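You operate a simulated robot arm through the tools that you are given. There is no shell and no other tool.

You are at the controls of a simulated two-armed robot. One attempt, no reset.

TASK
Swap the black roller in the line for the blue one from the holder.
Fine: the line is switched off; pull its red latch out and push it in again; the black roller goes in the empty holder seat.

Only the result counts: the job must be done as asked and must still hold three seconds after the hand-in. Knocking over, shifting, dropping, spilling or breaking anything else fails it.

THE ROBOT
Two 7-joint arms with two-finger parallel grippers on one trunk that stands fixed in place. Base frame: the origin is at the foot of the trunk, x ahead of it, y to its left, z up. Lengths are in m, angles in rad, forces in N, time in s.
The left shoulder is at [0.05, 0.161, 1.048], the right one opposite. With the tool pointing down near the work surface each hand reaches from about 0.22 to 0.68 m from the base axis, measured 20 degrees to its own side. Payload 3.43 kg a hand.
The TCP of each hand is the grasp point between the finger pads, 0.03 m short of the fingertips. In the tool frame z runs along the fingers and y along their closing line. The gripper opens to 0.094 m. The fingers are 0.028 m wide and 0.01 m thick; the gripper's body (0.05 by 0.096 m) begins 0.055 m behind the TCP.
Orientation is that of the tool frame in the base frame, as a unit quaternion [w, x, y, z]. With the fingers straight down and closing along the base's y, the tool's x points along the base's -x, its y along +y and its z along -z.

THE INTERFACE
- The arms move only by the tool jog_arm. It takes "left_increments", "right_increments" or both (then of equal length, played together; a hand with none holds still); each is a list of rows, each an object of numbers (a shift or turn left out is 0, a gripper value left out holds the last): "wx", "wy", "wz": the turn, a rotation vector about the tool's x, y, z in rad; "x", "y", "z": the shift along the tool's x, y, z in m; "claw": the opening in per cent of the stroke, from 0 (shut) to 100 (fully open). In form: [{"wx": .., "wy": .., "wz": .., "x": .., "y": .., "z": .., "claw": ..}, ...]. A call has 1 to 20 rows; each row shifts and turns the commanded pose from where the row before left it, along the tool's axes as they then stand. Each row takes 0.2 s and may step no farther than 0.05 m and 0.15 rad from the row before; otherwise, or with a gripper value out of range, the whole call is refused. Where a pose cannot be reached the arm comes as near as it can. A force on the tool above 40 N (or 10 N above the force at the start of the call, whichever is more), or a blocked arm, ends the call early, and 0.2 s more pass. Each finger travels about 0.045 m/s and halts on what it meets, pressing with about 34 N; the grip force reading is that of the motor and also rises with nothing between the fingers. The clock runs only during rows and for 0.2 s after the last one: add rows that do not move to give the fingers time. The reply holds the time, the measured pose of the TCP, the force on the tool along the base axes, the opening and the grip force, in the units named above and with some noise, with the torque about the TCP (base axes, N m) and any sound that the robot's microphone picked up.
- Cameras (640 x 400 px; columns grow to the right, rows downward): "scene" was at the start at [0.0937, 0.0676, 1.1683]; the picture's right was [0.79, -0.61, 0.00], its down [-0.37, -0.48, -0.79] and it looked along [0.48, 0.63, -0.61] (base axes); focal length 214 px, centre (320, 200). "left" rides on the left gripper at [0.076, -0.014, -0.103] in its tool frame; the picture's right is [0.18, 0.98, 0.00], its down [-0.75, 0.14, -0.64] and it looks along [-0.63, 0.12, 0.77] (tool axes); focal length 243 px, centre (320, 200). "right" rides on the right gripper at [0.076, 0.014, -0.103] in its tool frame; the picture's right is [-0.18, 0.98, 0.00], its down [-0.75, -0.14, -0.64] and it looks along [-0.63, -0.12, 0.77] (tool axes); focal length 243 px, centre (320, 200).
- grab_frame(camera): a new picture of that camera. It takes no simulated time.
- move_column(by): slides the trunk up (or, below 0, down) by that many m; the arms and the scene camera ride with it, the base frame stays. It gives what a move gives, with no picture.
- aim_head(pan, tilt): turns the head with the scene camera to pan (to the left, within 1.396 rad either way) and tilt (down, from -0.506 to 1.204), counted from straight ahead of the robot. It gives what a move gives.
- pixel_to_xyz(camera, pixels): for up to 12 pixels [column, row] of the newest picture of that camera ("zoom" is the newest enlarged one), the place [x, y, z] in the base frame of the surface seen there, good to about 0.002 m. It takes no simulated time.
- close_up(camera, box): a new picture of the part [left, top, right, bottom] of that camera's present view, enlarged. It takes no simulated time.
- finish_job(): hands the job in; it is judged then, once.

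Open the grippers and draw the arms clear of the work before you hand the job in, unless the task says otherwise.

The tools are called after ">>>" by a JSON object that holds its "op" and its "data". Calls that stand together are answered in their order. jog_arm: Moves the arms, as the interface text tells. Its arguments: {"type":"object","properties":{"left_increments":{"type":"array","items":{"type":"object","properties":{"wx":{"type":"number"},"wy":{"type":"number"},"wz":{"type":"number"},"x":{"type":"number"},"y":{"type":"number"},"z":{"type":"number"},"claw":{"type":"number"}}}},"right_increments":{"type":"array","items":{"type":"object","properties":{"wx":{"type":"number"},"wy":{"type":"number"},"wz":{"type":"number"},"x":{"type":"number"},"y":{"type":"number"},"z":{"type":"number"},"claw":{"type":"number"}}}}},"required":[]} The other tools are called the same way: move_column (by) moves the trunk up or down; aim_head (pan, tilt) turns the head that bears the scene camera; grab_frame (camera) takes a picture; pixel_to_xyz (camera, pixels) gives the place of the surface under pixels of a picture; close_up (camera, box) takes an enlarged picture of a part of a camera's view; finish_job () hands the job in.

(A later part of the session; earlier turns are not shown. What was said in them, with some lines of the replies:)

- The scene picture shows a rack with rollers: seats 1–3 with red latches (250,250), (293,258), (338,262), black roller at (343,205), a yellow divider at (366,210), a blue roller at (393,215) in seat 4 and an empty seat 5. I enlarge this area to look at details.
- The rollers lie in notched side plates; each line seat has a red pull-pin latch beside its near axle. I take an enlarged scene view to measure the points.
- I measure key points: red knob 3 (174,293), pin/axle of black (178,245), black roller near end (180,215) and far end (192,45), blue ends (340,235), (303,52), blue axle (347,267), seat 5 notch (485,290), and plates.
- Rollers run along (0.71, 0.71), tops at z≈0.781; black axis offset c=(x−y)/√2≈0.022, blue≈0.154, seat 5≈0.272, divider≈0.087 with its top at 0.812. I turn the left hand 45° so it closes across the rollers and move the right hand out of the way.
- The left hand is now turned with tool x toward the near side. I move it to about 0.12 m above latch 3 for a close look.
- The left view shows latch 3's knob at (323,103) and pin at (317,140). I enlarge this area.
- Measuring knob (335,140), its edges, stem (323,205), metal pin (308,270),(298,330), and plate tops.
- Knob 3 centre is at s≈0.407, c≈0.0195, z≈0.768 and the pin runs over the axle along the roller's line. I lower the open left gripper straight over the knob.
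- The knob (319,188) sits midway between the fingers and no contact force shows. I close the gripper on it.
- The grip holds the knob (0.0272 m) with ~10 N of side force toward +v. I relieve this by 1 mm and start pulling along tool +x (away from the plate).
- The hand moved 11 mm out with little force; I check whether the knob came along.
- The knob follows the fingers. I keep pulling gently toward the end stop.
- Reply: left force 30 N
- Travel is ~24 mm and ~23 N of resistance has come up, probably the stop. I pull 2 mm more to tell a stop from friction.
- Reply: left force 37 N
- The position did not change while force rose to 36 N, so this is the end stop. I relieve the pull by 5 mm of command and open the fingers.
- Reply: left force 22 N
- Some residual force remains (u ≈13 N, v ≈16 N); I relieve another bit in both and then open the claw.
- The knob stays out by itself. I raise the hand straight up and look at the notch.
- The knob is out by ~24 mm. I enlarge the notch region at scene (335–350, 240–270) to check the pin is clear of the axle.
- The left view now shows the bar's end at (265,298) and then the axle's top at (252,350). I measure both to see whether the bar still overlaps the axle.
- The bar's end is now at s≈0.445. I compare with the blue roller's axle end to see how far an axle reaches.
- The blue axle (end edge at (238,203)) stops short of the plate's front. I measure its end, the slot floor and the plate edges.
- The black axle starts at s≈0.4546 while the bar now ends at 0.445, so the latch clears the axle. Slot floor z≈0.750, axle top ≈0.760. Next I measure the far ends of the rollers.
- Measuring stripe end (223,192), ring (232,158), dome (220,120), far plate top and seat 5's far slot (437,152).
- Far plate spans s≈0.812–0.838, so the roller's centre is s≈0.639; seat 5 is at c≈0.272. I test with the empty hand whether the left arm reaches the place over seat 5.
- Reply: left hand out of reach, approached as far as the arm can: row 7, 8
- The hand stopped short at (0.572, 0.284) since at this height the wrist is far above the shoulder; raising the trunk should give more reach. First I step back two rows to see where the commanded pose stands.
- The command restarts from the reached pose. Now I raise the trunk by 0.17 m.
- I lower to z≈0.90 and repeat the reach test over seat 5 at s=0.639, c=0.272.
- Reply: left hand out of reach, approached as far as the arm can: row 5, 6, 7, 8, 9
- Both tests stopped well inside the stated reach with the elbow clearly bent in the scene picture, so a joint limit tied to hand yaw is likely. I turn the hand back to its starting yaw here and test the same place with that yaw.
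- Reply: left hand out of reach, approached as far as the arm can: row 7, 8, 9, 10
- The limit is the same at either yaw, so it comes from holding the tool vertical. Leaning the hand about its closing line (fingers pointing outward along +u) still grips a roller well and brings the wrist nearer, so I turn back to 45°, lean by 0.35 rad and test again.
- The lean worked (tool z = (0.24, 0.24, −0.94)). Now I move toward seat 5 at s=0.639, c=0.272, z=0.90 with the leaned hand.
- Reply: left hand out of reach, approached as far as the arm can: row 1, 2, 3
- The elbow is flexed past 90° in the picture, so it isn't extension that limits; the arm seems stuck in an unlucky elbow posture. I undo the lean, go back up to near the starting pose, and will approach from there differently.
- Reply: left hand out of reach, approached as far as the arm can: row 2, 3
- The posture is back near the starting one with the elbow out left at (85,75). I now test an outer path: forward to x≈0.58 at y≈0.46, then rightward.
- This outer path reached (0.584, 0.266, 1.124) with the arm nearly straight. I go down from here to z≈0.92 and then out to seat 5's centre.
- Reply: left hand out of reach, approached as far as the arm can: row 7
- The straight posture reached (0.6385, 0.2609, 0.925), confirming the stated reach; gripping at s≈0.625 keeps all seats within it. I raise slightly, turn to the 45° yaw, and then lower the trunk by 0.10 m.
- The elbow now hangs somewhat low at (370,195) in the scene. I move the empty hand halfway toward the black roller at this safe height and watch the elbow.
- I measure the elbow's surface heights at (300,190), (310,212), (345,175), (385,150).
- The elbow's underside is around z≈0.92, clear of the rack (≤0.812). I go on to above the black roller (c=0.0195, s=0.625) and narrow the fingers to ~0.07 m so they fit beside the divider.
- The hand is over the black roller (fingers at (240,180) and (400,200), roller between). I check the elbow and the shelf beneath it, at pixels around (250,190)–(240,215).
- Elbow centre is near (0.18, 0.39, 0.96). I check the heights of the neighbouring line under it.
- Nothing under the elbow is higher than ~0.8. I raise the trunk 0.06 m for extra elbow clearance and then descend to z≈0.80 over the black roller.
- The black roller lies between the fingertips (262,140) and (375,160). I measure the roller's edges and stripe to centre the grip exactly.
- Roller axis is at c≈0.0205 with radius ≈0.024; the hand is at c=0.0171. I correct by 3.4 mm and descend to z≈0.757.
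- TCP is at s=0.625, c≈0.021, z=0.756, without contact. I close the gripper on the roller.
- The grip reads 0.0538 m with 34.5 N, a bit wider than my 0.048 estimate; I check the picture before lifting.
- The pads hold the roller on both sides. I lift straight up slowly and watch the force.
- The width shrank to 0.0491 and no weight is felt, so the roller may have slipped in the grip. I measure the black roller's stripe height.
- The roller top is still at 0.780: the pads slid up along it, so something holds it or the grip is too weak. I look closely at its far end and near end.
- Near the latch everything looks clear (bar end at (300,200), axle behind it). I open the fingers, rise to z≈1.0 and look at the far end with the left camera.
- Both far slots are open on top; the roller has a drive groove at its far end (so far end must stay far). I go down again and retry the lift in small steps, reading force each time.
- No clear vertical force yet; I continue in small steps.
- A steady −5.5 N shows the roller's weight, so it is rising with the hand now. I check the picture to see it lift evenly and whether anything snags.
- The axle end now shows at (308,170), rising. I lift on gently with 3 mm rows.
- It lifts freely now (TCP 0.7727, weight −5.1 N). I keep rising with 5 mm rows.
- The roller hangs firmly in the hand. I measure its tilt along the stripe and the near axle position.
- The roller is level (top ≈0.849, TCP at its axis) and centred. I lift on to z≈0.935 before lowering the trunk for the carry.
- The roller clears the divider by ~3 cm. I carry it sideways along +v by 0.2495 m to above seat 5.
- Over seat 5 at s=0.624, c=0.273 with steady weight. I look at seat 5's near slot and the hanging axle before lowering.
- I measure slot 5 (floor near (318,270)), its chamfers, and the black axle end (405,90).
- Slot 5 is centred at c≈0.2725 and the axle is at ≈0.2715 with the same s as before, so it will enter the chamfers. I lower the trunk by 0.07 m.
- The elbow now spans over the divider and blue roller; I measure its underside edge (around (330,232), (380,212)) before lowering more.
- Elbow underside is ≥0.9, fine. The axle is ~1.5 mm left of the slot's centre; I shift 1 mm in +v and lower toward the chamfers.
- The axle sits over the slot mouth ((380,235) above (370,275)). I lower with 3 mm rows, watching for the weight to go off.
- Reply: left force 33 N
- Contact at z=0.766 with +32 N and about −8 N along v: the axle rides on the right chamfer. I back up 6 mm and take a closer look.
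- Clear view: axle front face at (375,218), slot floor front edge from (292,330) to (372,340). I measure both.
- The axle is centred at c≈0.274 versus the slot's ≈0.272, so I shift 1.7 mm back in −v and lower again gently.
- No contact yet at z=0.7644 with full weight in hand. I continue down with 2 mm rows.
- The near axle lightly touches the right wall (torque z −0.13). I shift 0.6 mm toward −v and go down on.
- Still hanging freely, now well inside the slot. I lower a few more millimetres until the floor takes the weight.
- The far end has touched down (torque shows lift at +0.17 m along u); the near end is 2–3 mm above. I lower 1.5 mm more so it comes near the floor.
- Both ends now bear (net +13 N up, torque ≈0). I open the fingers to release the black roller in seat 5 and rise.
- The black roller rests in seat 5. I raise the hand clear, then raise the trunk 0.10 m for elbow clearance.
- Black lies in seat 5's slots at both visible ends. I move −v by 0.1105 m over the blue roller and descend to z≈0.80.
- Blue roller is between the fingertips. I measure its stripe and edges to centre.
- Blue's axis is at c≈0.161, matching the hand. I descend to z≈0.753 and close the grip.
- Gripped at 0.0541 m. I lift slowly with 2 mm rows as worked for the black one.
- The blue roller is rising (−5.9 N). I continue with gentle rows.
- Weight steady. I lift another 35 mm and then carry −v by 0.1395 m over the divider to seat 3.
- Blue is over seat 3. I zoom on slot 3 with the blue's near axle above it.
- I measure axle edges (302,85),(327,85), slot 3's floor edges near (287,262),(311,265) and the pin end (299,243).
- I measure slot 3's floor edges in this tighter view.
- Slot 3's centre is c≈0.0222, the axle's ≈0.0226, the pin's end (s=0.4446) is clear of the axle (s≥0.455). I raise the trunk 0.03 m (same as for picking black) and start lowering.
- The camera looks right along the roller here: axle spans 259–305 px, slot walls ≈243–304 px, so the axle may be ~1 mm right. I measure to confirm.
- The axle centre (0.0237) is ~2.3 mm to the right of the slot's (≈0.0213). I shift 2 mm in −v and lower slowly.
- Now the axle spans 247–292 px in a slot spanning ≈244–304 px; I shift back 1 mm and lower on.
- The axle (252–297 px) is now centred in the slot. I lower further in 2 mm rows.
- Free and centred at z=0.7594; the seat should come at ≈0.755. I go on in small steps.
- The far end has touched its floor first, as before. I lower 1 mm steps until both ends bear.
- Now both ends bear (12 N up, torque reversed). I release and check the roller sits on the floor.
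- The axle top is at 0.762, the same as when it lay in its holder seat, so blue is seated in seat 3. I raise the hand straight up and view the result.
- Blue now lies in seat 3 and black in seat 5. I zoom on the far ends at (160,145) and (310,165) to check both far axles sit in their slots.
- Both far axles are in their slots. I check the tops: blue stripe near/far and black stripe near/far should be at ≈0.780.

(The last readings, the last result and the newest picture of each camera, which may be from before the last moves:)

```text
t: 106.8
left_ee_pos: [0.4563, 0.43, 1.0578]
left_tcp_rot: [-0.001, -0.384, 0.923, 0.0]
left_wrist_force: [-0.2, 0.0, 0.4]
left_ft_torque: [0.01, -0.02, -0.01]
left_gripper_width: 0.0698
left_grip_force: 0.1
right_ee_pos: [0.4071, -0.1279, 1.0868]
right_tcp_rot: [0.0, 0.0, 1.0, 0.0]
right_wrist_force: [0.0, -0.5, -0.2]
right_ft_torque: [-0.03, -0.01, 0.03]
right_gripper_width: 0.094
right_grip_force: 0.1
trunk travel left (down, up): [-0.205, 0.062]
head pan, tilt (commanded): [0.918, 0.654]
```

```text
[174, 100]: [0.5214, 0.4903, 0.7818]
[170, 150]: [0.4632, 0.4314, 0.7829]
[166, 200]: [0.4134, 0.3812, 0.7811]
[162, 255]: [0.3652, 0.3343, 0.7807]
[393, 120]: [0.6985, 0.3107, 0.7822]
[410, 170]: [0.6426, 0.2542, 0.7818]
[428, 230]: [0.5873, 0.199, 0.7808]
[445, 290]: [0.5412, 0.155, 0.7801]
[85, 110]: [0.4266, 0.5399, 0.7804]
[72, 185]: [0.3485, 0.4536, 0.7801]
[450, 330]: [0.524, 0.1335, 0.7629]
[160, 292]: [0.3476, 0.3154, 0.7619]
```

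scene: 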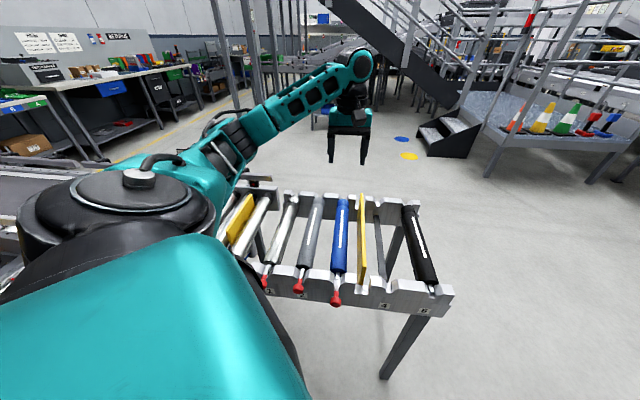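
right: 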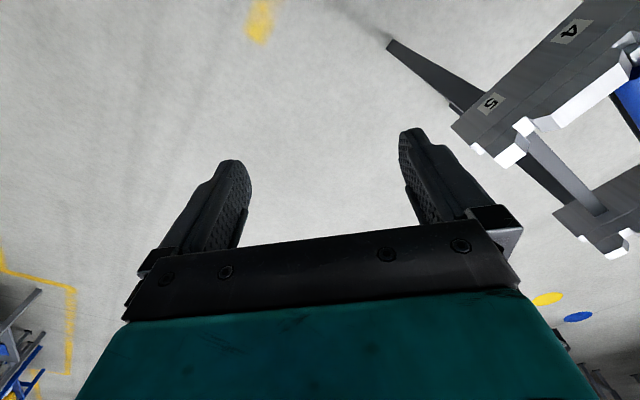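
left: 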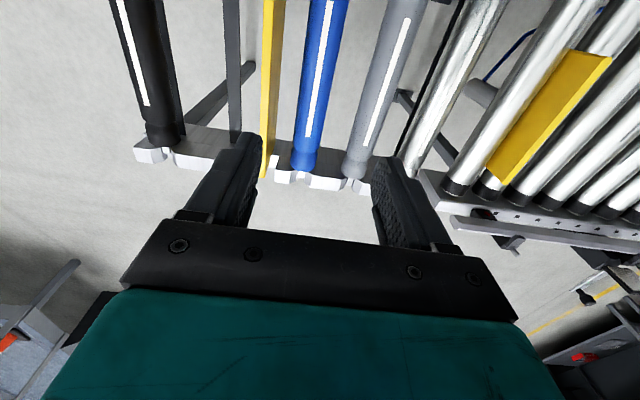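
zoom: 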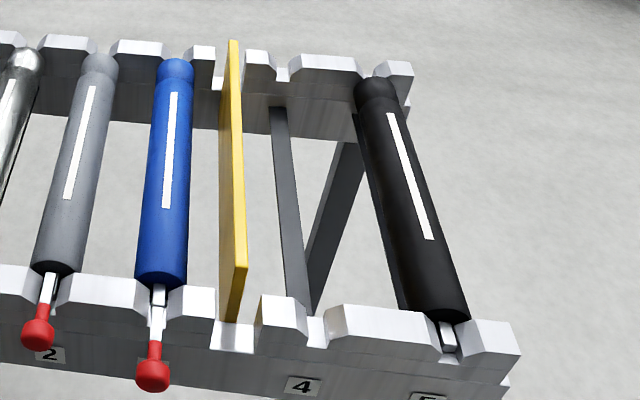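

All tops are at 0.780–0.782, so both rollers are fully seated. Now the latch: I bring the left hand back toward its starting place and look at the elbow posture.

>>> {"op": "jog_arm", "data": {"left_increments": [{"x": 0.0203, "y": 0.0345, "z": -0.02}, {"x": 0.0203, "y": 0.0345, "z": -0.02}, {"x": 0.0203, "y": 0.0345, "z": -0.02}, {}]}}

>>> {"op": "grab_frame", "data": {"camera": "scene"}}

```text
t: 107.8
left_ee_pos: [0.3367, 0.4571, 1.123]
left_tcp_rot: [0.0, -0.382, 0.924, 0.0]
left_wrist_force: [-0.3, 0.3, 0.2]
left_ft_torque: [-0.02, 0.03, 0.0]
left_gripper_width: 0.0696
left_grip_force: 0.0
right_ee_pos: [0.4064, -0.1274, 1.0872]
right_tcp_rot: [0.001, 0.0, 1.0, 0.0]
right_wrist_force: [-0.4, 0.3, -0.5]
right_ft_torque: [0.04, 0.02, -0.01]
right_gripper_width: 0.0941
right_grip_force: 0.2
trunk travel left (down, up): [-0.205, 0.062]
head pan, tilt (commanded): [0.918, 0.654]
```

```text
taken
```

scene: 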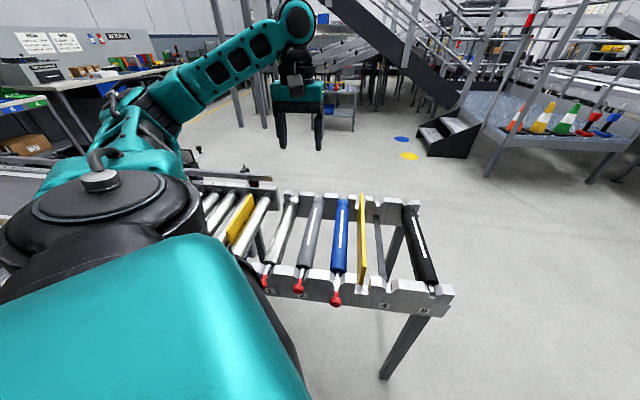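

The elbow now points out to the left around (130,110). I measure its height.

>>> {"op": "pixel_to_xyz", "data": {"camera": "scene", "pixels": [[180, 95], [150, 110], [120, 120], [130, 145], [105, 130], [240, 55], [295, 25], [60, 180], [165, 140]]}}

```text
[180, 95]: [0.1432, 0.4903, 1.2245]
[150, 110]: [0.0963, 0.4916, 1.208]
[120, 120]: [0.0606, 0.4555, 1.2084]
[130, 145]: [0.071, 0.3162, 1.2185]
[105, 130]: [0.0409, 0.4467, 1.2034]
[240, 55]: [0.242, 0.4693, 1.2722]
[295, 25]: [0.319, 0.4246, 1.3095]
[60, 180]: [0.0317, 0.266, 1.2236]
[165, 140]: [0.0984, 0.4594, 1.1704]
```

Elbow is straight out to the left at shoulder height, similar to the start. I lower the trunk back by 0.13 m and then retrace the first approach to the latch, with the fingers opened.

>>> {"op": "move_column", "data": {"by": -0.13}}

>>> {"op": "grab_frame", "data": {"camera": "scene"}}

```text
t: 109.4
left_ee_pos: [0.3376, 0.4579, 0.992]
left_tcp_rot: [0.0, -0.383, 0.924, 0.0]
left_wrist_force: [0.0, 0.0, -0.2]
left_ft_torque: [0.0, 0.0, 0.0]
left_gripper_width: 0.0693
left_grip_force: 0.2
right_ee_pos: [0.4062, -0.1276, 0.9583]
right_tcp_rot: [0.0, 0.0, 1.0, 0.0]
right_wrist_force: [-0.5, -0.1, 0.1]
right_ft_torque: [-0.01, 0.01, 0.02]
right_gripper_width: 0.094
right_grip_force: 0.0
trunk travel left (down, up): [-0.075, 0.192]
head pan, tilt (commanded): [0.918, 0.654]
```

```text
taken
```

scene: 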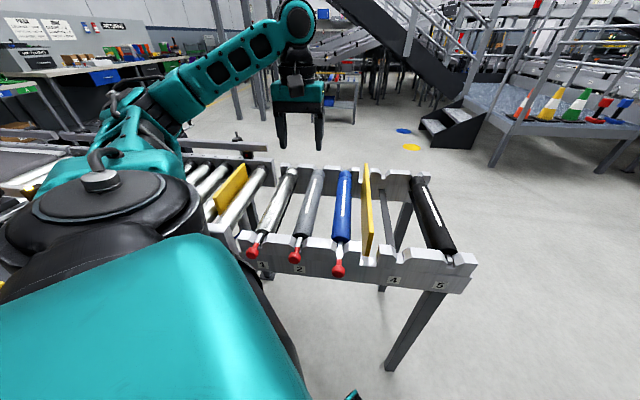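

I move halfway toward the latch at height ≈0.98 and watch the elbow.

>>> {"op": "jog_arm", "data": {"left_increments": [{"x": 0.03, "y": -0.0176, "claw": 100}, {"x": 0.03, "y": -0.0176}, {"x": 0.03, "y": -0.0176, "z": 0.01}, {}]}}

>>> {"op": "grab_frame", "data": {"camera": "scene"}}

```text
t: 110.4
left_ee_pos: [0.3091, 0.3563, 0.9823]
left_tcp_rot: [0.0, -0.383, 0.924, 0.001]
left_wrist_force: [0.6, -0.1, 0.1]
left_ft_torque: [0.02, 0.0, -0.01]
left_gripper_width: 0.0939
left_grip_force: 0.0
right_ee_pos: [0.4056, -0.128, 0.9586]
right_tcp_rot: [0.001, 0.0, 1.0, 0.0]
right_wrist_force: [0.7, -0.5, 0.6]
right_ft_torque: [-0.01, 0.04, -0.01]
right_gripper_width: 0.094
right_grip_force: 0.0
trunk travel left (down, up): [-0.075, 0.192]
head pan, tilt (commanded): [0.918, 0.654]
```

```text
taken
```

scene: 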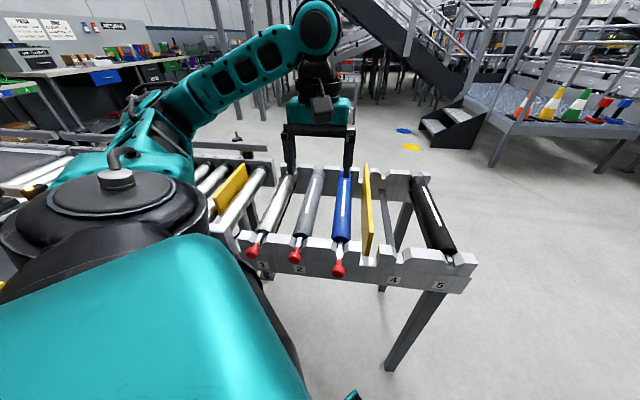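

Elbow stays out left. I measure it and the rail below before continuing.

>>> {"op": "pixel_to_xyz", "data": {"camera": "scene", "pixels": [[175, 110], [150, 125], [165, 150], [185, 140], [240, 70], [320, 30], [130, 130], [195, 162], [60, 155]]}}

```text
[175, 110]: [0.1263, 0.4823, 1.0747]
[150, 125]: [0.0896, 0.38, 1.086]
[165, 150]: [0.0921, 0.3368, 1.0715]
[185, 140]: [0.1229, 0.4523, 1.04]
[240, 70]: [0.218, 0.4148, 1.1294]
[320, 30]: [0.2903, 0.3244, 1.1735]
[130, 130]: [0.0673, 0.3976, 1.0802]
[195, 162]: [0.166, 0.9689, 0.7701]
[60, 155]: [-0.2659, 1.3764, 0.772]
```

Elbow is at z≈1.04, well clear. I go on to above the pulled-out knob.

>>> {"op": "jog_arm", "data": {"left_increments": [{"x": 0.029, "y": -0.018, "z": 0.01}, {"x": 0.029, "y": -0.018, "z": 0.02}, {"x": 0.0285, "y": -0.018, "z": 0.03}, {}]}}

>>> {"op": "grab_frame", "data": {"camera": "scene"}}

>>> {"op": "grab_frame", "data": {"camera": "left"}}

```text
t: 111.4
left_ee_pos: [0.2923, 0.2587, 0.9222]
left_tcp_rot: [-0.001, -0.383, 0.924, -0.001]
left_wrist_force: [0.4, -0.7, 0.1]
left_ft_torque: [0.0, 0.0, 0.0]
left_gripper_width: 0.0939
left_grip_force: 0.0
right_ee_pos: [0.4065, -0.1283, 0.9586]
right_tcp_rot: [-0.001, -0.001, 1.0, 0.001]
right_wrist_force: [0.1, 0.4, -0.4]
right_ft_torque: [-0.02, -0.01, -0.01]
right_gripper_width: 0.0941
right_grip_force: 0.0
trunk travel left (down, up): [-0.075, 0.192]
head pan, tilt (commanded): [0.918, 0.654]
```

```text
taken
```

scene: 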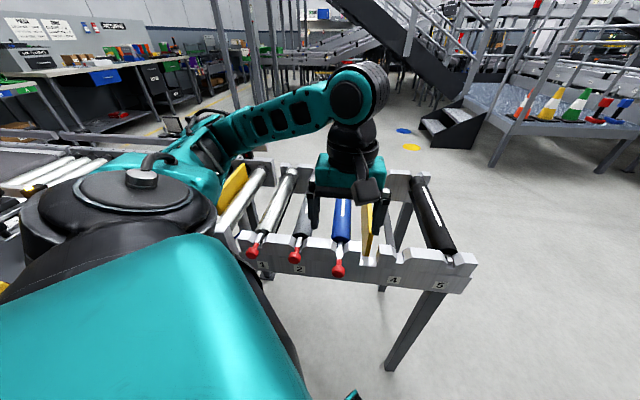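

```text
taken
```

left: 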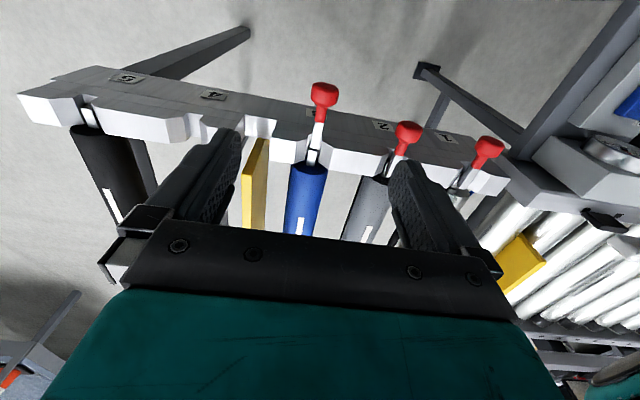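

The hand is above the latch. I measure the elbow and then zoom on the knob.

>>> {"op": "pixel_to_xyz", "data": {"camera": "scene", "pixels": [[205, 140], [215, 165], [205, 185], [240, 130], [195, 125], [225, 155], [300, 100], [180, 160]]}}

>>> {"op": "close_up", "data": {"camera": "left", "box": [260, 70, 380, 180]}}

```text
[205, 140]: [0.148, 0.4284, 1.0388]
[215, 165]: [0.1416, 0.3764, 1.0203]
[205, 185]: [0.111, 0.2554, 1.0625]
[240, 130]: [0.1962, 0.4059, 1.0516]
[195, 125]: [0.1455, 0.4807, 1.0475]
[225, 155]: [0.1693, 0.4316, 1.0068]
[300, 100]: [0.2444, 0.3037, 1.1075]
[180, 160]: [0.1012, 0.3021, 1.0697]
```

```text
3.64 times, centred on (320, 125) of left
```

zoom: 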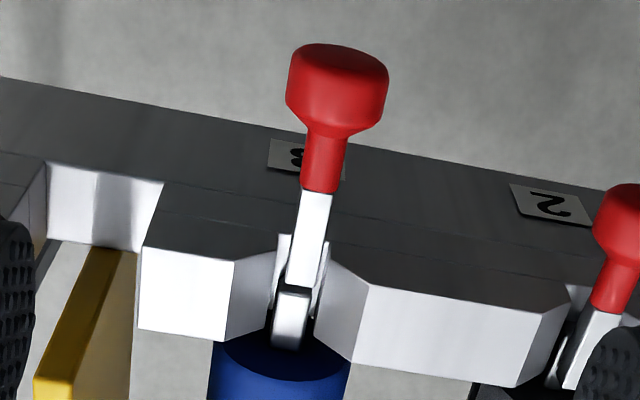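

The elbow is at ≈1.0; I raise the trunk 0.08 m before descending to keep it high. First I measure the knob: edges (290,85), (385,95), top (337,80), stem (322,160), bar end (300,285), axle (292,320).

>>> {"op": "pixel_to_xyz", "data": {"camera": "zoom", "pixels": [[337, 58], [336, 90], [290, 85], [384, 92], [335, 122], [322, 160], [315, 215], [300, 280], [290, 320], [300, 380]]}}

>>> {"op": "move_column", "data": {"by": 0.08}}

```text
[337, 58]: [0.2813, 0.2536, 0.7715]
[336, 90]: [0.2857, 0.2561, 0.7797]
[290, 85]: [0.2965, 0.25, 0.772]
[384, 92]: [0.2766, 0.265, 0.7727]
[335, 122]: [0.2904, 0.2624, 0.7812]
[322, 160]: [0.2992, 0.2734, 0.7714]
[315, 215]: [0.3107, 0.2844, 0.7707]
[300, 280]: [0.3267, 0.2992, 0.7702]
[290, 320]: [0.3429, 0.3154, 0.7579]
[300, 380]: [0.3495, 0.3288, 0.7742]
```

```text
t: 112.6
left_ee_pos: [0.2922, 0.2581, 1.0041]
left_tcp_rot: [0.0, -0.383, 0.924, 0.0]
left_wrist_force: [1.0, -0.3, 0.9]
left_ft_torque: [-0.01, 0.0, 0.04]
left_gripper_width: 0.0938
left_grip_force: 0.1
right_ee_pos: [0.4066, -0.1278, 1.0388]
right_tcp_rot: [-0.001, 0.0, 1.0, 0.0]
right_wrist_force: [0.2, -1.1, 0.6]
right_ft_torque: [0.01, -0.04, 0.02]
right_gripper_width: 0.0942
right_grip_force: 0.0
trunk travel left (down, up): [-0.155, 0.112]
head pan, tilt (commanded): [0.918, 0.654]
```

Knob centre is s≈0.384, c≈0.0205. I align and descend over it with the fingers open.

>>> {"op": "jog_arm", "data": {"left_increments": [{"x": 0.005, "y": 0.0035}, {"z": 0.04}, {"z": 0.04}, {"z": 0.04}, {"z": 0.04}, {"z": 0.03}, {}]}}

>>> {"op": "grab_frame", "data": {"camera": "scene"}}

>>> {"op": "grab_frame", "data": {"camera": "left"}}

```text
t: 114.2
left_ee_pos: [0.2866, 0.2569, 0.8134]
left_tcp_rot: [0.0, -0.383, 0.924, 0.0]
left_wrist_force: [0.3, 0.1, -0.3]
left_ft_torque: [0.01, 0.01, 0.01]
left_gripper_width: 0.0938
left_grip_force: 0.1
right_ee_pos: [0.4063, -0.1282, 1.0388]
right_tcp_rot: [0.0, 0.001, 1.0, 0.0]
right_wrist_force: [0.5, 0.1, -0.7]
right_ft_torque: [0.0, -0.05, 0.01]
right_gripper_width: 0.0939
right_grip_force: 0.1
trunk travel left (down, up): [-0.155, 0.112]
head pan, tilt (commanded): [0.918, 0.654]
```

```text
taken
```

scene: 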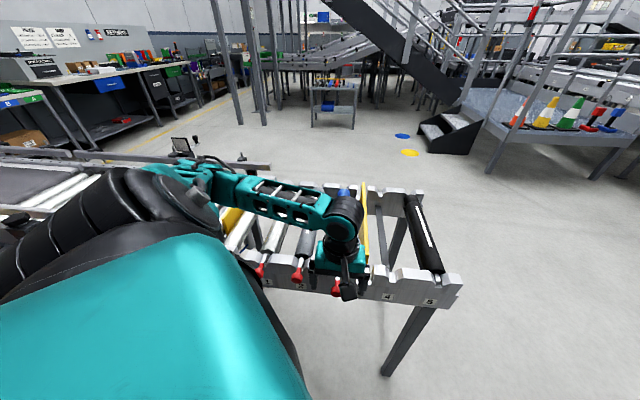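

```text
taken
```

left: 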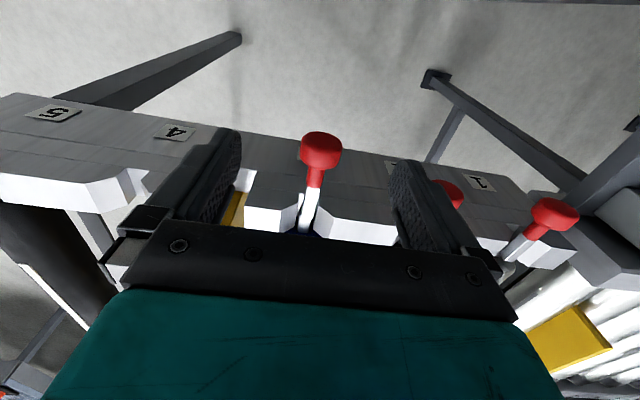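

The knob (320,150) is between the fingers. I check the elbow height at (205,180), (230,195).

>>> {"op": "pixel_to_xyz", "data": {"camera": "scene", "pixels": [[205, 178], [225, 190], [230, 205], [245, 200], [215, 165], [270, 195], [300, 205], [330, 215], [195, 180]]}}

>>> {"op": "close_up", "data": {"camera": "scene", "box": [150, 140, 310, 260]}}

```text
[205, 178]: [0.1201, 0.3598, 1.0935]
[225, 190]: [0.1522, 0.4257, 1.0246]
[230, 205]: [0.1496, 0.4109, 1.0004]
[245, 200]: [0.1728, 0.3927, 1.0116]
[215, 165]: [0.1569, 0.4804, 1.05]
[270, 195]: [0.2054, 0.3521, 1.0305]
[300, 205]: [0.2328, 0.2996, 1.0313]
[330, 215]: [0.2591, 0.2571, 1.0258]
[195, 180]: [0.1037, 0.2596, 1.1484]
```

```text
3.33 times, centred on (230, 200) of scene
```

zoom: 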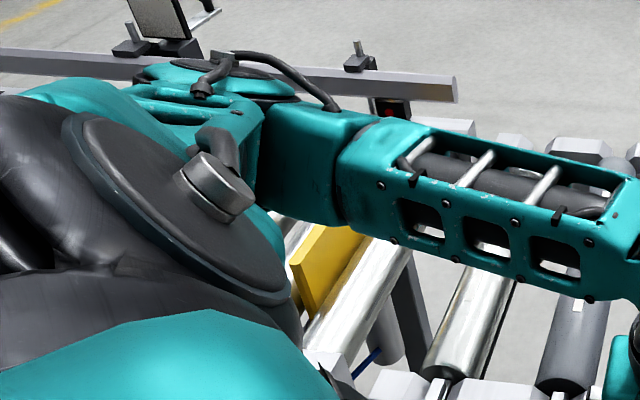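

Elbow and forearm are at z≈1.0, clear. I descend the last 44 mm to the knob's height.

>>> {"op": "jog_arm", "data": {"left_increments": [{"z": 0.015}, {"z": 0.015}, {"z": 0.0145}, {}]}}

>>> {"op": "grab_frame", "data": {"camera": "left"}}

```text
t: 115.2
left_ee_pos: [0.2867, 0.2589, 0.7692]
left_tcp_rot: [-0.001, -0.383, 0.924, 0.0]
left_wrist_force: [0.2, -0.6, 1.0]
left_ft_torque: [-0.01, 0.02, 0.01]
left_gripper_width: 0.0944
left_grip_force: 0.1
right_ee_pos: [0.4074, -0.1272, 1.0374]
right_tcp_rot: [0.0, 0.0, 1.0, 0.001]
right_wrist_force: [0.5, -0.1, 1.0]
right_ft_torque: [-0.01, 0.03, 0.01]
right_gripper_width: 0.0938
right_grip_force: 0.0
trunk travel left (down, up): [-0.155, 0.112]
head pan, tilt (commanded): [0.918, 0.654]
```

```text
taken
```

left: 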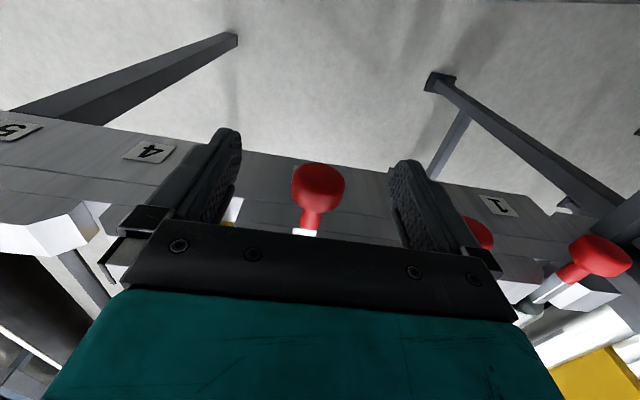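

The knob (319,187) is centred between the fingers at the same place as at the first grip. I close on it.

>>> {"op": "jog_arm", "data": {"left_increments": [{"claw": 0}, {}, {}, {}, {}, {}, {}]}}

```text
t: 116.8
left_ee_pos: [0.2868, 0.259, 0.7693]
left_tcp_rot: [0.0, -0.382, 0.924, -0.002]
left_wrist_force: [7.7, -8.1, -3.4]
left_ft_torque: [-0.1, -0.09, -0.07]
left_gripper_width: 0.0272
left_grip_force: 45.4
right_ee_pos: [0.4068, -0.1272, 1.0377]
right_tcp_rot: [-0.002, -0.001, 1.0, 0.0]
right_wrist_force: [0.7, -0.2, 0.2]
right_ft_torque: [0.03, -0.01, -0.04]
right_gripper_width: 0.0941
right_grip_force: 0.1
trunk travel left (down, up): [-0.155, 0.112]
head pan, tilt (commanded): [0.918, 0.654]
```

Gripped (0.0272 m). I relieve the ~11 N side force and push the latch in by 8 mm first, along tool −x.

>>> {"op": "jog_arm", "data": {"left_increments": [{"y": -0.0012}, {"x": -0.004}, {"x": -0.004}, {}]}}

>>> {"op": "close_up", "data": {"camera": "scene", "box": [300, 240, 380, 300]}}

```text
t: 117.8
left_ee_pos: [0.2909, 0.2636, 0.7705]
left_tcp_rot: [0.0, -0.383, 0.924, 0.001]
left_wrist_force: [-5.6, 5.2, 21.1]
left_ft_torque: [-0.61, 0.84, -0.04]
left_gripper_width: 0.0274
left_grip_force: 45.5
right_ee_pos: [0.4053, -0.1286, 1.0381]
right_tcp_rot: [0.001, 0.0, 1.0, 0.0]
right_wrist_force: [0.5, 0.0, 0.2]
right_ft_torque: [-0.03, -0.01, 0.02]
right_gripper_width: 0.094
right_grip_force: 0.0
trunk travel left (down, up): [-0.155, 0.112]
head pan, tilt (commanded): [0.918, 0.654]
```

```text
6.67 times, centred on (340, 270) of scene
```

zoom: 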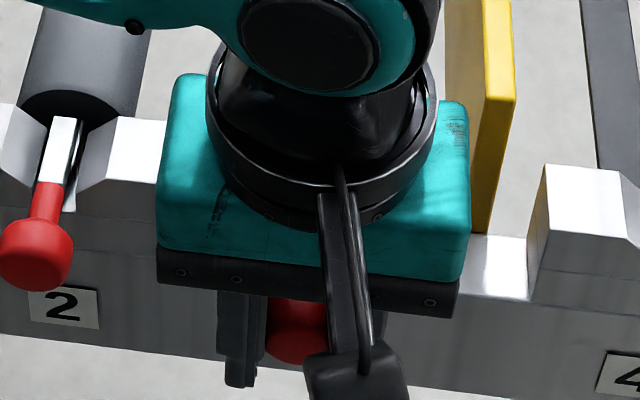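

The latch moved ~6 mm with no axial resistance; there is +21 N vertical load from a ~1 mm height mismatch, so I ease up 1 mm and push on.

>>> {"op": "jog_arm", "data": {"left_increments": [{"z": -0.001}, {"x": -0.003}, {"x": -0.003}, {}]}}

```text
t: 118.8
left_ee_pos: [0.2963, 0.2691, 0.7702]
left_tcp_rot: [0.0, -0.383, 0.924, 0.001]
left_wrist_force: [-14.0, 12.5, 7.7]
left_ft_torque: [0.56, -0.46, 0.05]
left_gripper_width: 0.0275
left_grip_force: 44.2
right_ee_pos: [0.4045, -0.1273, 1.0387]
right_tcp_rot: [0.001, 0.0, 1.0, -0.001]
right_wrist_force: [-0.2, 0.1, -0.1]
right_ft_torque: [-0.01, 0.0, 0.01]
right_gripper_width: 0.0939
right_grip_force: 0.0
trunk travel left (down, up): [-0.155, 0.112]
head pan, tilt (commanded): [0.918, 0.654]
```

Moved in 14 mm. A side load of −19 N along v has built up, so I correct 1.2 mm and push the rest.

>>> {"op": "jog_arm", "data": {"left_increments": [{"y": 0.0013}, {"x": -0.003}, {"x": -0.003}, {}]}}

```text
t: 119.8
left_ee_pos: [0.3002, 0.2722, 0.7697]
left_tcp_rot: [0.0, -0.383, 0.924, 0.0]
left_wrist_force: [-11.8, 13.8, 20.6]
left_ft_torque: [-0.71, 0.77, 0.03]
left_gripper_width: 0.0273
left_grip_force: 44.8
right_ee_pos: [0.4055, -0.1282, 1.0389]
right_tcp_rot: [0.001, -0.001, 1.0, 0.0]
right_wrist_force: [-0.2, -0.2, -0.3]
right_ft_torque: [0.0, 0.03, 0.01]
right_gripper_width: 0.0941
right_grip_force: 0.0
trunk travel left (down, up): [-0.155, 0.112]
head pan, tilt (commanded): [0.918, 0.654]
```

In by ~19 mm of 23.5. I correct side and height again and push the remaining ~5 mm to the stop.

>>> {"op": "jog_arm", "data": {"left_increments": [{"y": 0.0013, "z": -0.0012}, {"x": -0.002}, {"x": -0.002}, {}]}}

>>> {"op": "close_up", "data": {"camera": "left", "box": [220, 100, 420, 250]}}

```text
t: 120.8
left_ee_pos: [0.3018, 0.2733, 0.7684]
left_tcp_rot: [0.001, -0.382, 0.924, -0.002]
left_wrist_force: [0.5, -5.8, -1.8]
left_ft_torque: [0.63, -0.96, -0.11]
left_gripper_width: 0.0273
left_grip_force: 44.8
right_ee_pos: [0.4057, -0.1279, 1.0376]
right_tcp_rot: [0.001, 0.0, 1.0, 0.0]
right_wrist_force: [-0.4, 0.3, -0.1]
right_ft_torque: [0.01, 0.0, -0.01]
right_gripper_width: 0.0938
right_grip_force: 0.0
trunk travel left (down, up): [-0.155, 0.112]
head pan, tilt (commanded): [0.918, 0.654]
```

```text
2.67 times, centred on (320, 175) of left
```

zoom: 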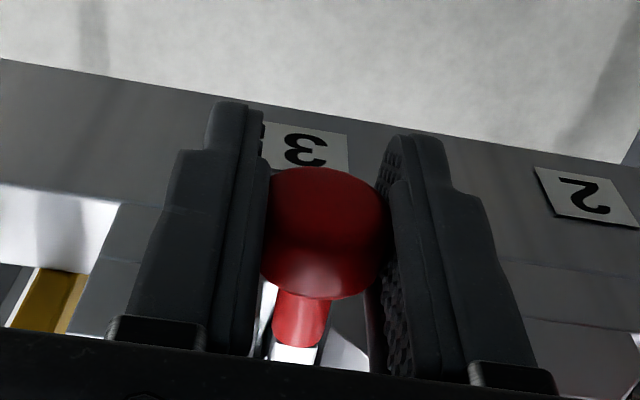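

TCP s≈0.4067 with little axial load; I push a few more millimetres until the stop is felt.

>>> {"op": "jog_arm", "data": {"left_increments": [{"x": -0.002}, {"x": -0.001}, {}]}}

>>> {"op": "jog_arm", "data": {"left_increments": [{"x": -0.002}, {}]}}

```text
t: 121.6
left_ee_pos: [0.3041, 0.2743, 0.7697]
left_tcp_rot: [-0.003, -0.381, 0.925, -0.001]
left_wrist_force: [-12.3, -20.3, 1.4]
left_ft_torque: [-0.06, -0.04, -0.08]
left_gripper_width: 0.0272
left_grip_force: 45.1
right_ee_pos: [0.4067, -0.1287, 1.0394]
right_tcp_rot: [0.0, 0.0, 1.0, 0.002]
right_wrist_force: [0.1, 1.4, 0.5]
right_ft_torque: [0.03, 0.01, 0.02]
right_gripper_width: 0.0938
right_grip_force: 0.0
trunk travel left (down, up): [-0.155, 0.112]
head pan, tilt (commanded): [0.918, 0.654]
```

```text
t: 122.2
left_ee_pos: [0.3032, 0.2754, 0.7696]
left_tcp_rot: [-0.005, -0.38, 0.925, -0.002]
left_wrist_force: [-23.6, -27.0, -3.2]
left_ft_torque: [0.32, -0.29, -0.04]
left_gripper_width: 0.0273
left_grip_force: 45.0
right_ee_pos: [0.405, -0.1289, 1.0377]
right_tcp_rot: [0.0, 0.0, 1.0, 0.0]
right_wrist_force: [0.6, 0.4, 0.5]
right_ft_torque: [0.03, 0.01, 0.04]
right_gripper_width: 0.0938
right_grip_force: 0.1
trunk travel left (down, up): [-0.155, 0.112]
head pan, tilt (commanded): [0.918, 0.654]
```

The latch is against its inner stop (s=0.4091, 36 N axial, no more motion). I relieve the push and open the fingers.

>>> {"op": "jog_arm", "data": {"left_increments": [{"x": 0.002}, {"x": 0.0015}, {}]}}

>>> {"op": "jog_arm", "data": {"left_increments": [{"claw": 100}, {}, {}, {}, {}, {}]}}

>>> {"op": "close_up", "data": {"camera": "left", "box": [160, 60, 480, 260]}}

```text
t: 123.0
left_ee_pos: [0.3021, 0.2749, 0.7698]
left_tcp_rot: [-0.003, -0.383, 0.924, -0.001]
left_wrist_force: [-6.4, -21.7, -11.1]
left_ft_torque: [-0.65, 0.58, -0.02]
left_gripper_width: 0.0273
left_grip_force: 45.1
right_ee_pos: [0.4048, -0.1283, 1.0378]
right_tcp_rot: [0.0, 0.0, 1.0, 0.0]
right_wrist_force: [1.1, 0.6, 0.4]
right_ft_torque: [0.01, 0.04, 0.03]
right_gripper_width: 0.094
right_grip_force: 0.1
trunk travel left (down, up): [-0.155, 0.112]
head pan, tilt (commanded): [0.918, 0.654]
```

```text
t: 124.4
left_ee_pos: [0.3032, 0.2764, 0.77]
left_tcp_rot: [-0.001, -0.382, 0.924, 0.0]
left_wrist_force: [0.1, -0.2, 0.1]
left_ft_torque: [0.01, 0.0, 0.0]
left_gripper_width: 0.0942
left_grip_force: 0.0
right_ee_pos: [0.4062, -0.1284, 1.0381]
right_tcp_rot: [0.0, 0.0, 1.0, 0.0]
right_wrist_force: [-0.3, 0.1, 0.5]
right_ft_torque: [0.02, 0.01, -0.03]
right_gripper_width: 0.094
right_grip_force: 0.1
trunk travel left (down, up): [-0.155, 0.112]
head pan, tilt (commanded): [0.918, 0.654]
```

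```text
2.00 times, centred on (320, 160) of left
```

zoom: 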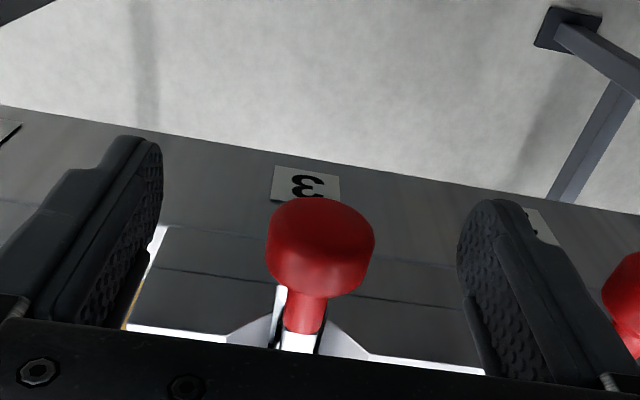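

The fingers are free of the knob. I raise the hand straight up and compare latch 3 with latches 1 and 2.

>>> {"op": "jog_arm", "data": {"left_increments": [{"z": -0.03}, {"z": -0.04}, {"z": -0.04}, {"z": -0.04}, {}]}}

>>> {"op": "close_up", "data": {"camera": "left", "box": [250, 60, 480, 200]}}

>>> {"op": "close_up", "data": {"camera": "scene", "box": [230, 180, 470, 320]}}

```text
t: 125.6
left_ee_pos: [0.3026, 0.2757, 0.92]
left_tcp_rot: [0.0, -0.382, 0.924, 0.0]
left_wrist_force: [0.2, -0.4, 0.3]
left_ft_torque: [-0.01, 0.0, 0.01]
left_gripper_width: 0.0939
left_grip_force: 0.1
right_ee_pos: [0.4066, -0.1264, 1.0378]
right_tcp_rot: [0.0, 0.0, 1.0, 0.0]
right_wrist_force: [-0.2, -0.7, -0.1]
right_ft_torque: [0.01, -0.02, 0.0]
right_gripper_width: 0.094
right_grip_force: 0.1
trunk travel left (down, up): [-0.155, 0.112]
head pan, tilt (commanded): [0.918, 0.654]
```

```text
2.78 times, centred on (365, 130) of left
```

zoom: 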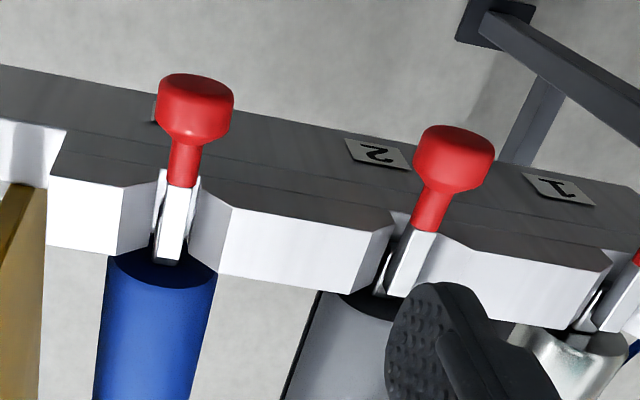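

```text
2.67 times, centred on (350, 250) of scene
```

zoom: 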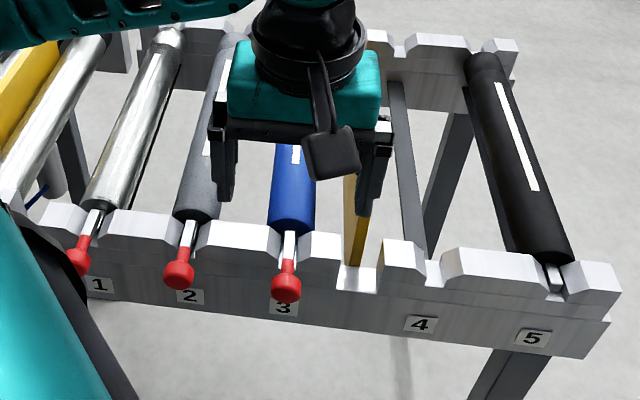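

Latch 3 looks just like latch 2 again, with its bar over the blue roller's axle. I verify with measured positions of knobs 2 and 3 and the bar ends.

>>> {"op": "close_up", "data": {"camera": "left", "box": [270, 80, 350, 170]}}

>>> {"op": "pixel_to_xyz", "data": {"camera": "scene", "pixels": [[326, 259], [327, 252], [286, 255], [287, 248]]}}

```text
4.44 times, centred on (310, 125) of left
```

zoom: 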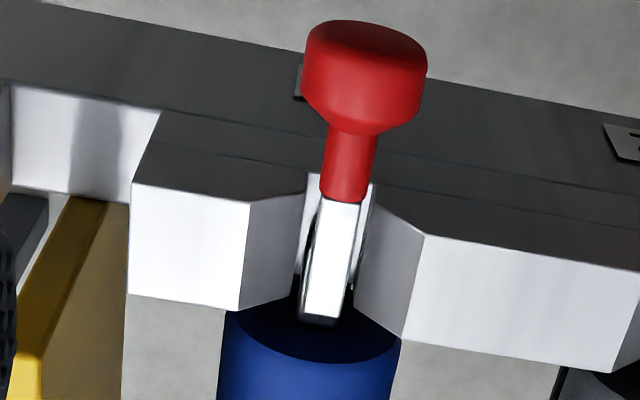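

```text
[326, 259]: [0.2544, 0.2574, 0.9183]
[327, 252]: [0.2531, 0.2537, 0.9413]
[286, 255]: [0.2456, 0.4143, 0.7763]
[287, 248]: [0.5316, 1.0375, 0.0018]
```

>>> {"op": "pixel_to_xyz", "data": {"camera": "zoom", "pixels": [[366, 40], [364, 70], [362, 115], [350, 160], [342, 195], [335, 240], [325, 305], [321, 312], [310, 345], [340, 380]]}}

```text
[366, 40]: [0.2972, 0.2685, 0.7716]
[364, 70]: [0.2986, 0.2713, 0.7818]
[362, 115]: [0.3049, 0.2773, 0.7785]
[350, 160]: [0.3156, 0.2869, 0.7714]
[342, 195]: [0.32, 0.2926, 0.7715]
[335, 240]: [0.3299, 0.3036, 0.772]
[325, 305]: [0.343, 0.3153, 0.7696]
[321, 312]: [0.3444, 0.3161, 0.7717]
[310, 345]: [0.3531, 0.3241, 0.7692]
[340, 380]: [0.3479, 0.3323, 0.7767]
```

Latch 3 is fully in again (knob front s=0.400, bar end 0.467, as at the start). I raise the left hand and draw it back to near its starting place, clear of the work.

>>> {"op": "jog_arm", "data": {"left_increments": [{"z": -0.04}, {"z": -0.04}, {"z": -0.04}, {"x": -0.0314, "y": 0.0208}, {"x": -0.0314, "y": 0.0208}, {"x": -0.0314, "y": 0.0208}, {"x": -0.0314, "y": 0.0208}, {"x": -0.0314, "y": 0.0208}, {"z": -0.03}, {"z": -0.03}, {}]}}

>>> {"op": "grab_frame", "data": {"camera": "scene"}}

>>> {"op": "grab_frame", "data": {"camera": "left"}}

```text
t: 128.0
left_ee_pos: [0.3423, 0.4535, 1.0817]
left_tcp_rot: [0.0, -0.377, 0.926, -0.001]
left_wrist_force: [0.4, -0.1, -0.1]
left_ft_torque: [-0.02, -0.04, 0.0]
left_gripper_width: 0.094
left_grip_force: 0.0
left hand out of reach, approached as far as the arm can: row 9, 10
right_ee_pos: [0.4066, -0.1285, 1.0382]
right_tcp_rot: [0.0, 0.001, 1.0, 0.0]
right_wrist_force: [-0.5, -1.0, -0.2]
right_ft_torque: [0.0, -0.03, 0.0]
right_gripper_width: 0.094
right_grip_force: 0.0
trunk travel left (down, up): [-0.155, 0.112]
head pan, tilt (commanded): [0.918, 0.654]
```

```text
taken
```

scene: 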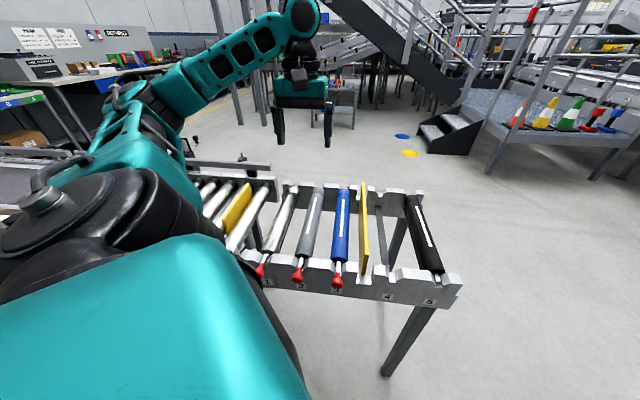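

```text
taken
```

left: 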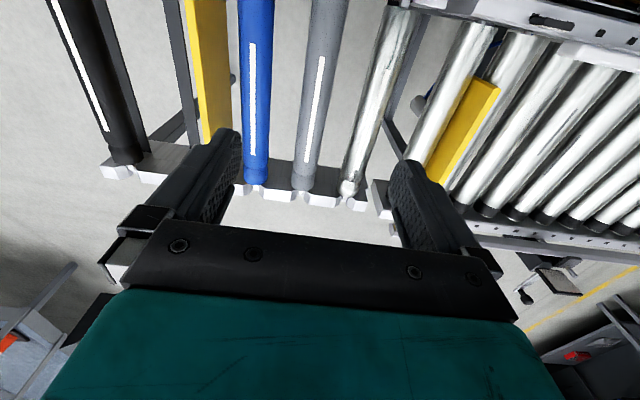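

The arms are clear. I take one last enlarged look at the finished rack before handing in.

>>> {"op": "close_up", "data": {"camera": "scene", "box": [240, 170, 480, 320]}}

```text
2.67 times, centred on (360, 245) of scene
```

zoom: 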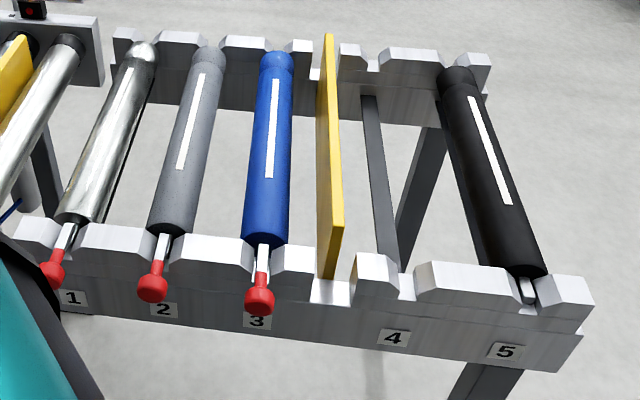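

Blue sits in line seat 3 with its latch pushed in, black sits in holder seat 5, all else is unmoved, and both arms are clear with open grippers. I hand the job in.

>>> {"op": "finish_job", "data": {}}

```text
The job is handed in.
```

The swap is done and handed in. The blue roller is in line seat 3, and the black one is in holder seat 5, the seat that was empty.

- **Blue roller:** both axle ends are in their slots, and its top is level with the other rollers at about 0.78 m.
- **Latch:** I pulled latch 3 out to its stop, then pushed it back in until it stopped. The knob and bar measure the same as at the start.
- **Black roller:** both ends are down in the slots of seat 5, with its top at the same height.
- **First grip:** on my first try the fingers slipped up the black roller before it moved. It stayed in its seat, and the second, slower lift held.
- **Everything else:** the last pictures show the divider, the other rollers and the other latches where they were.
- **Arms:** both grippers are open and clear of the work.

I don't have the judge's verdict; the reply only confirmed the hand-in.
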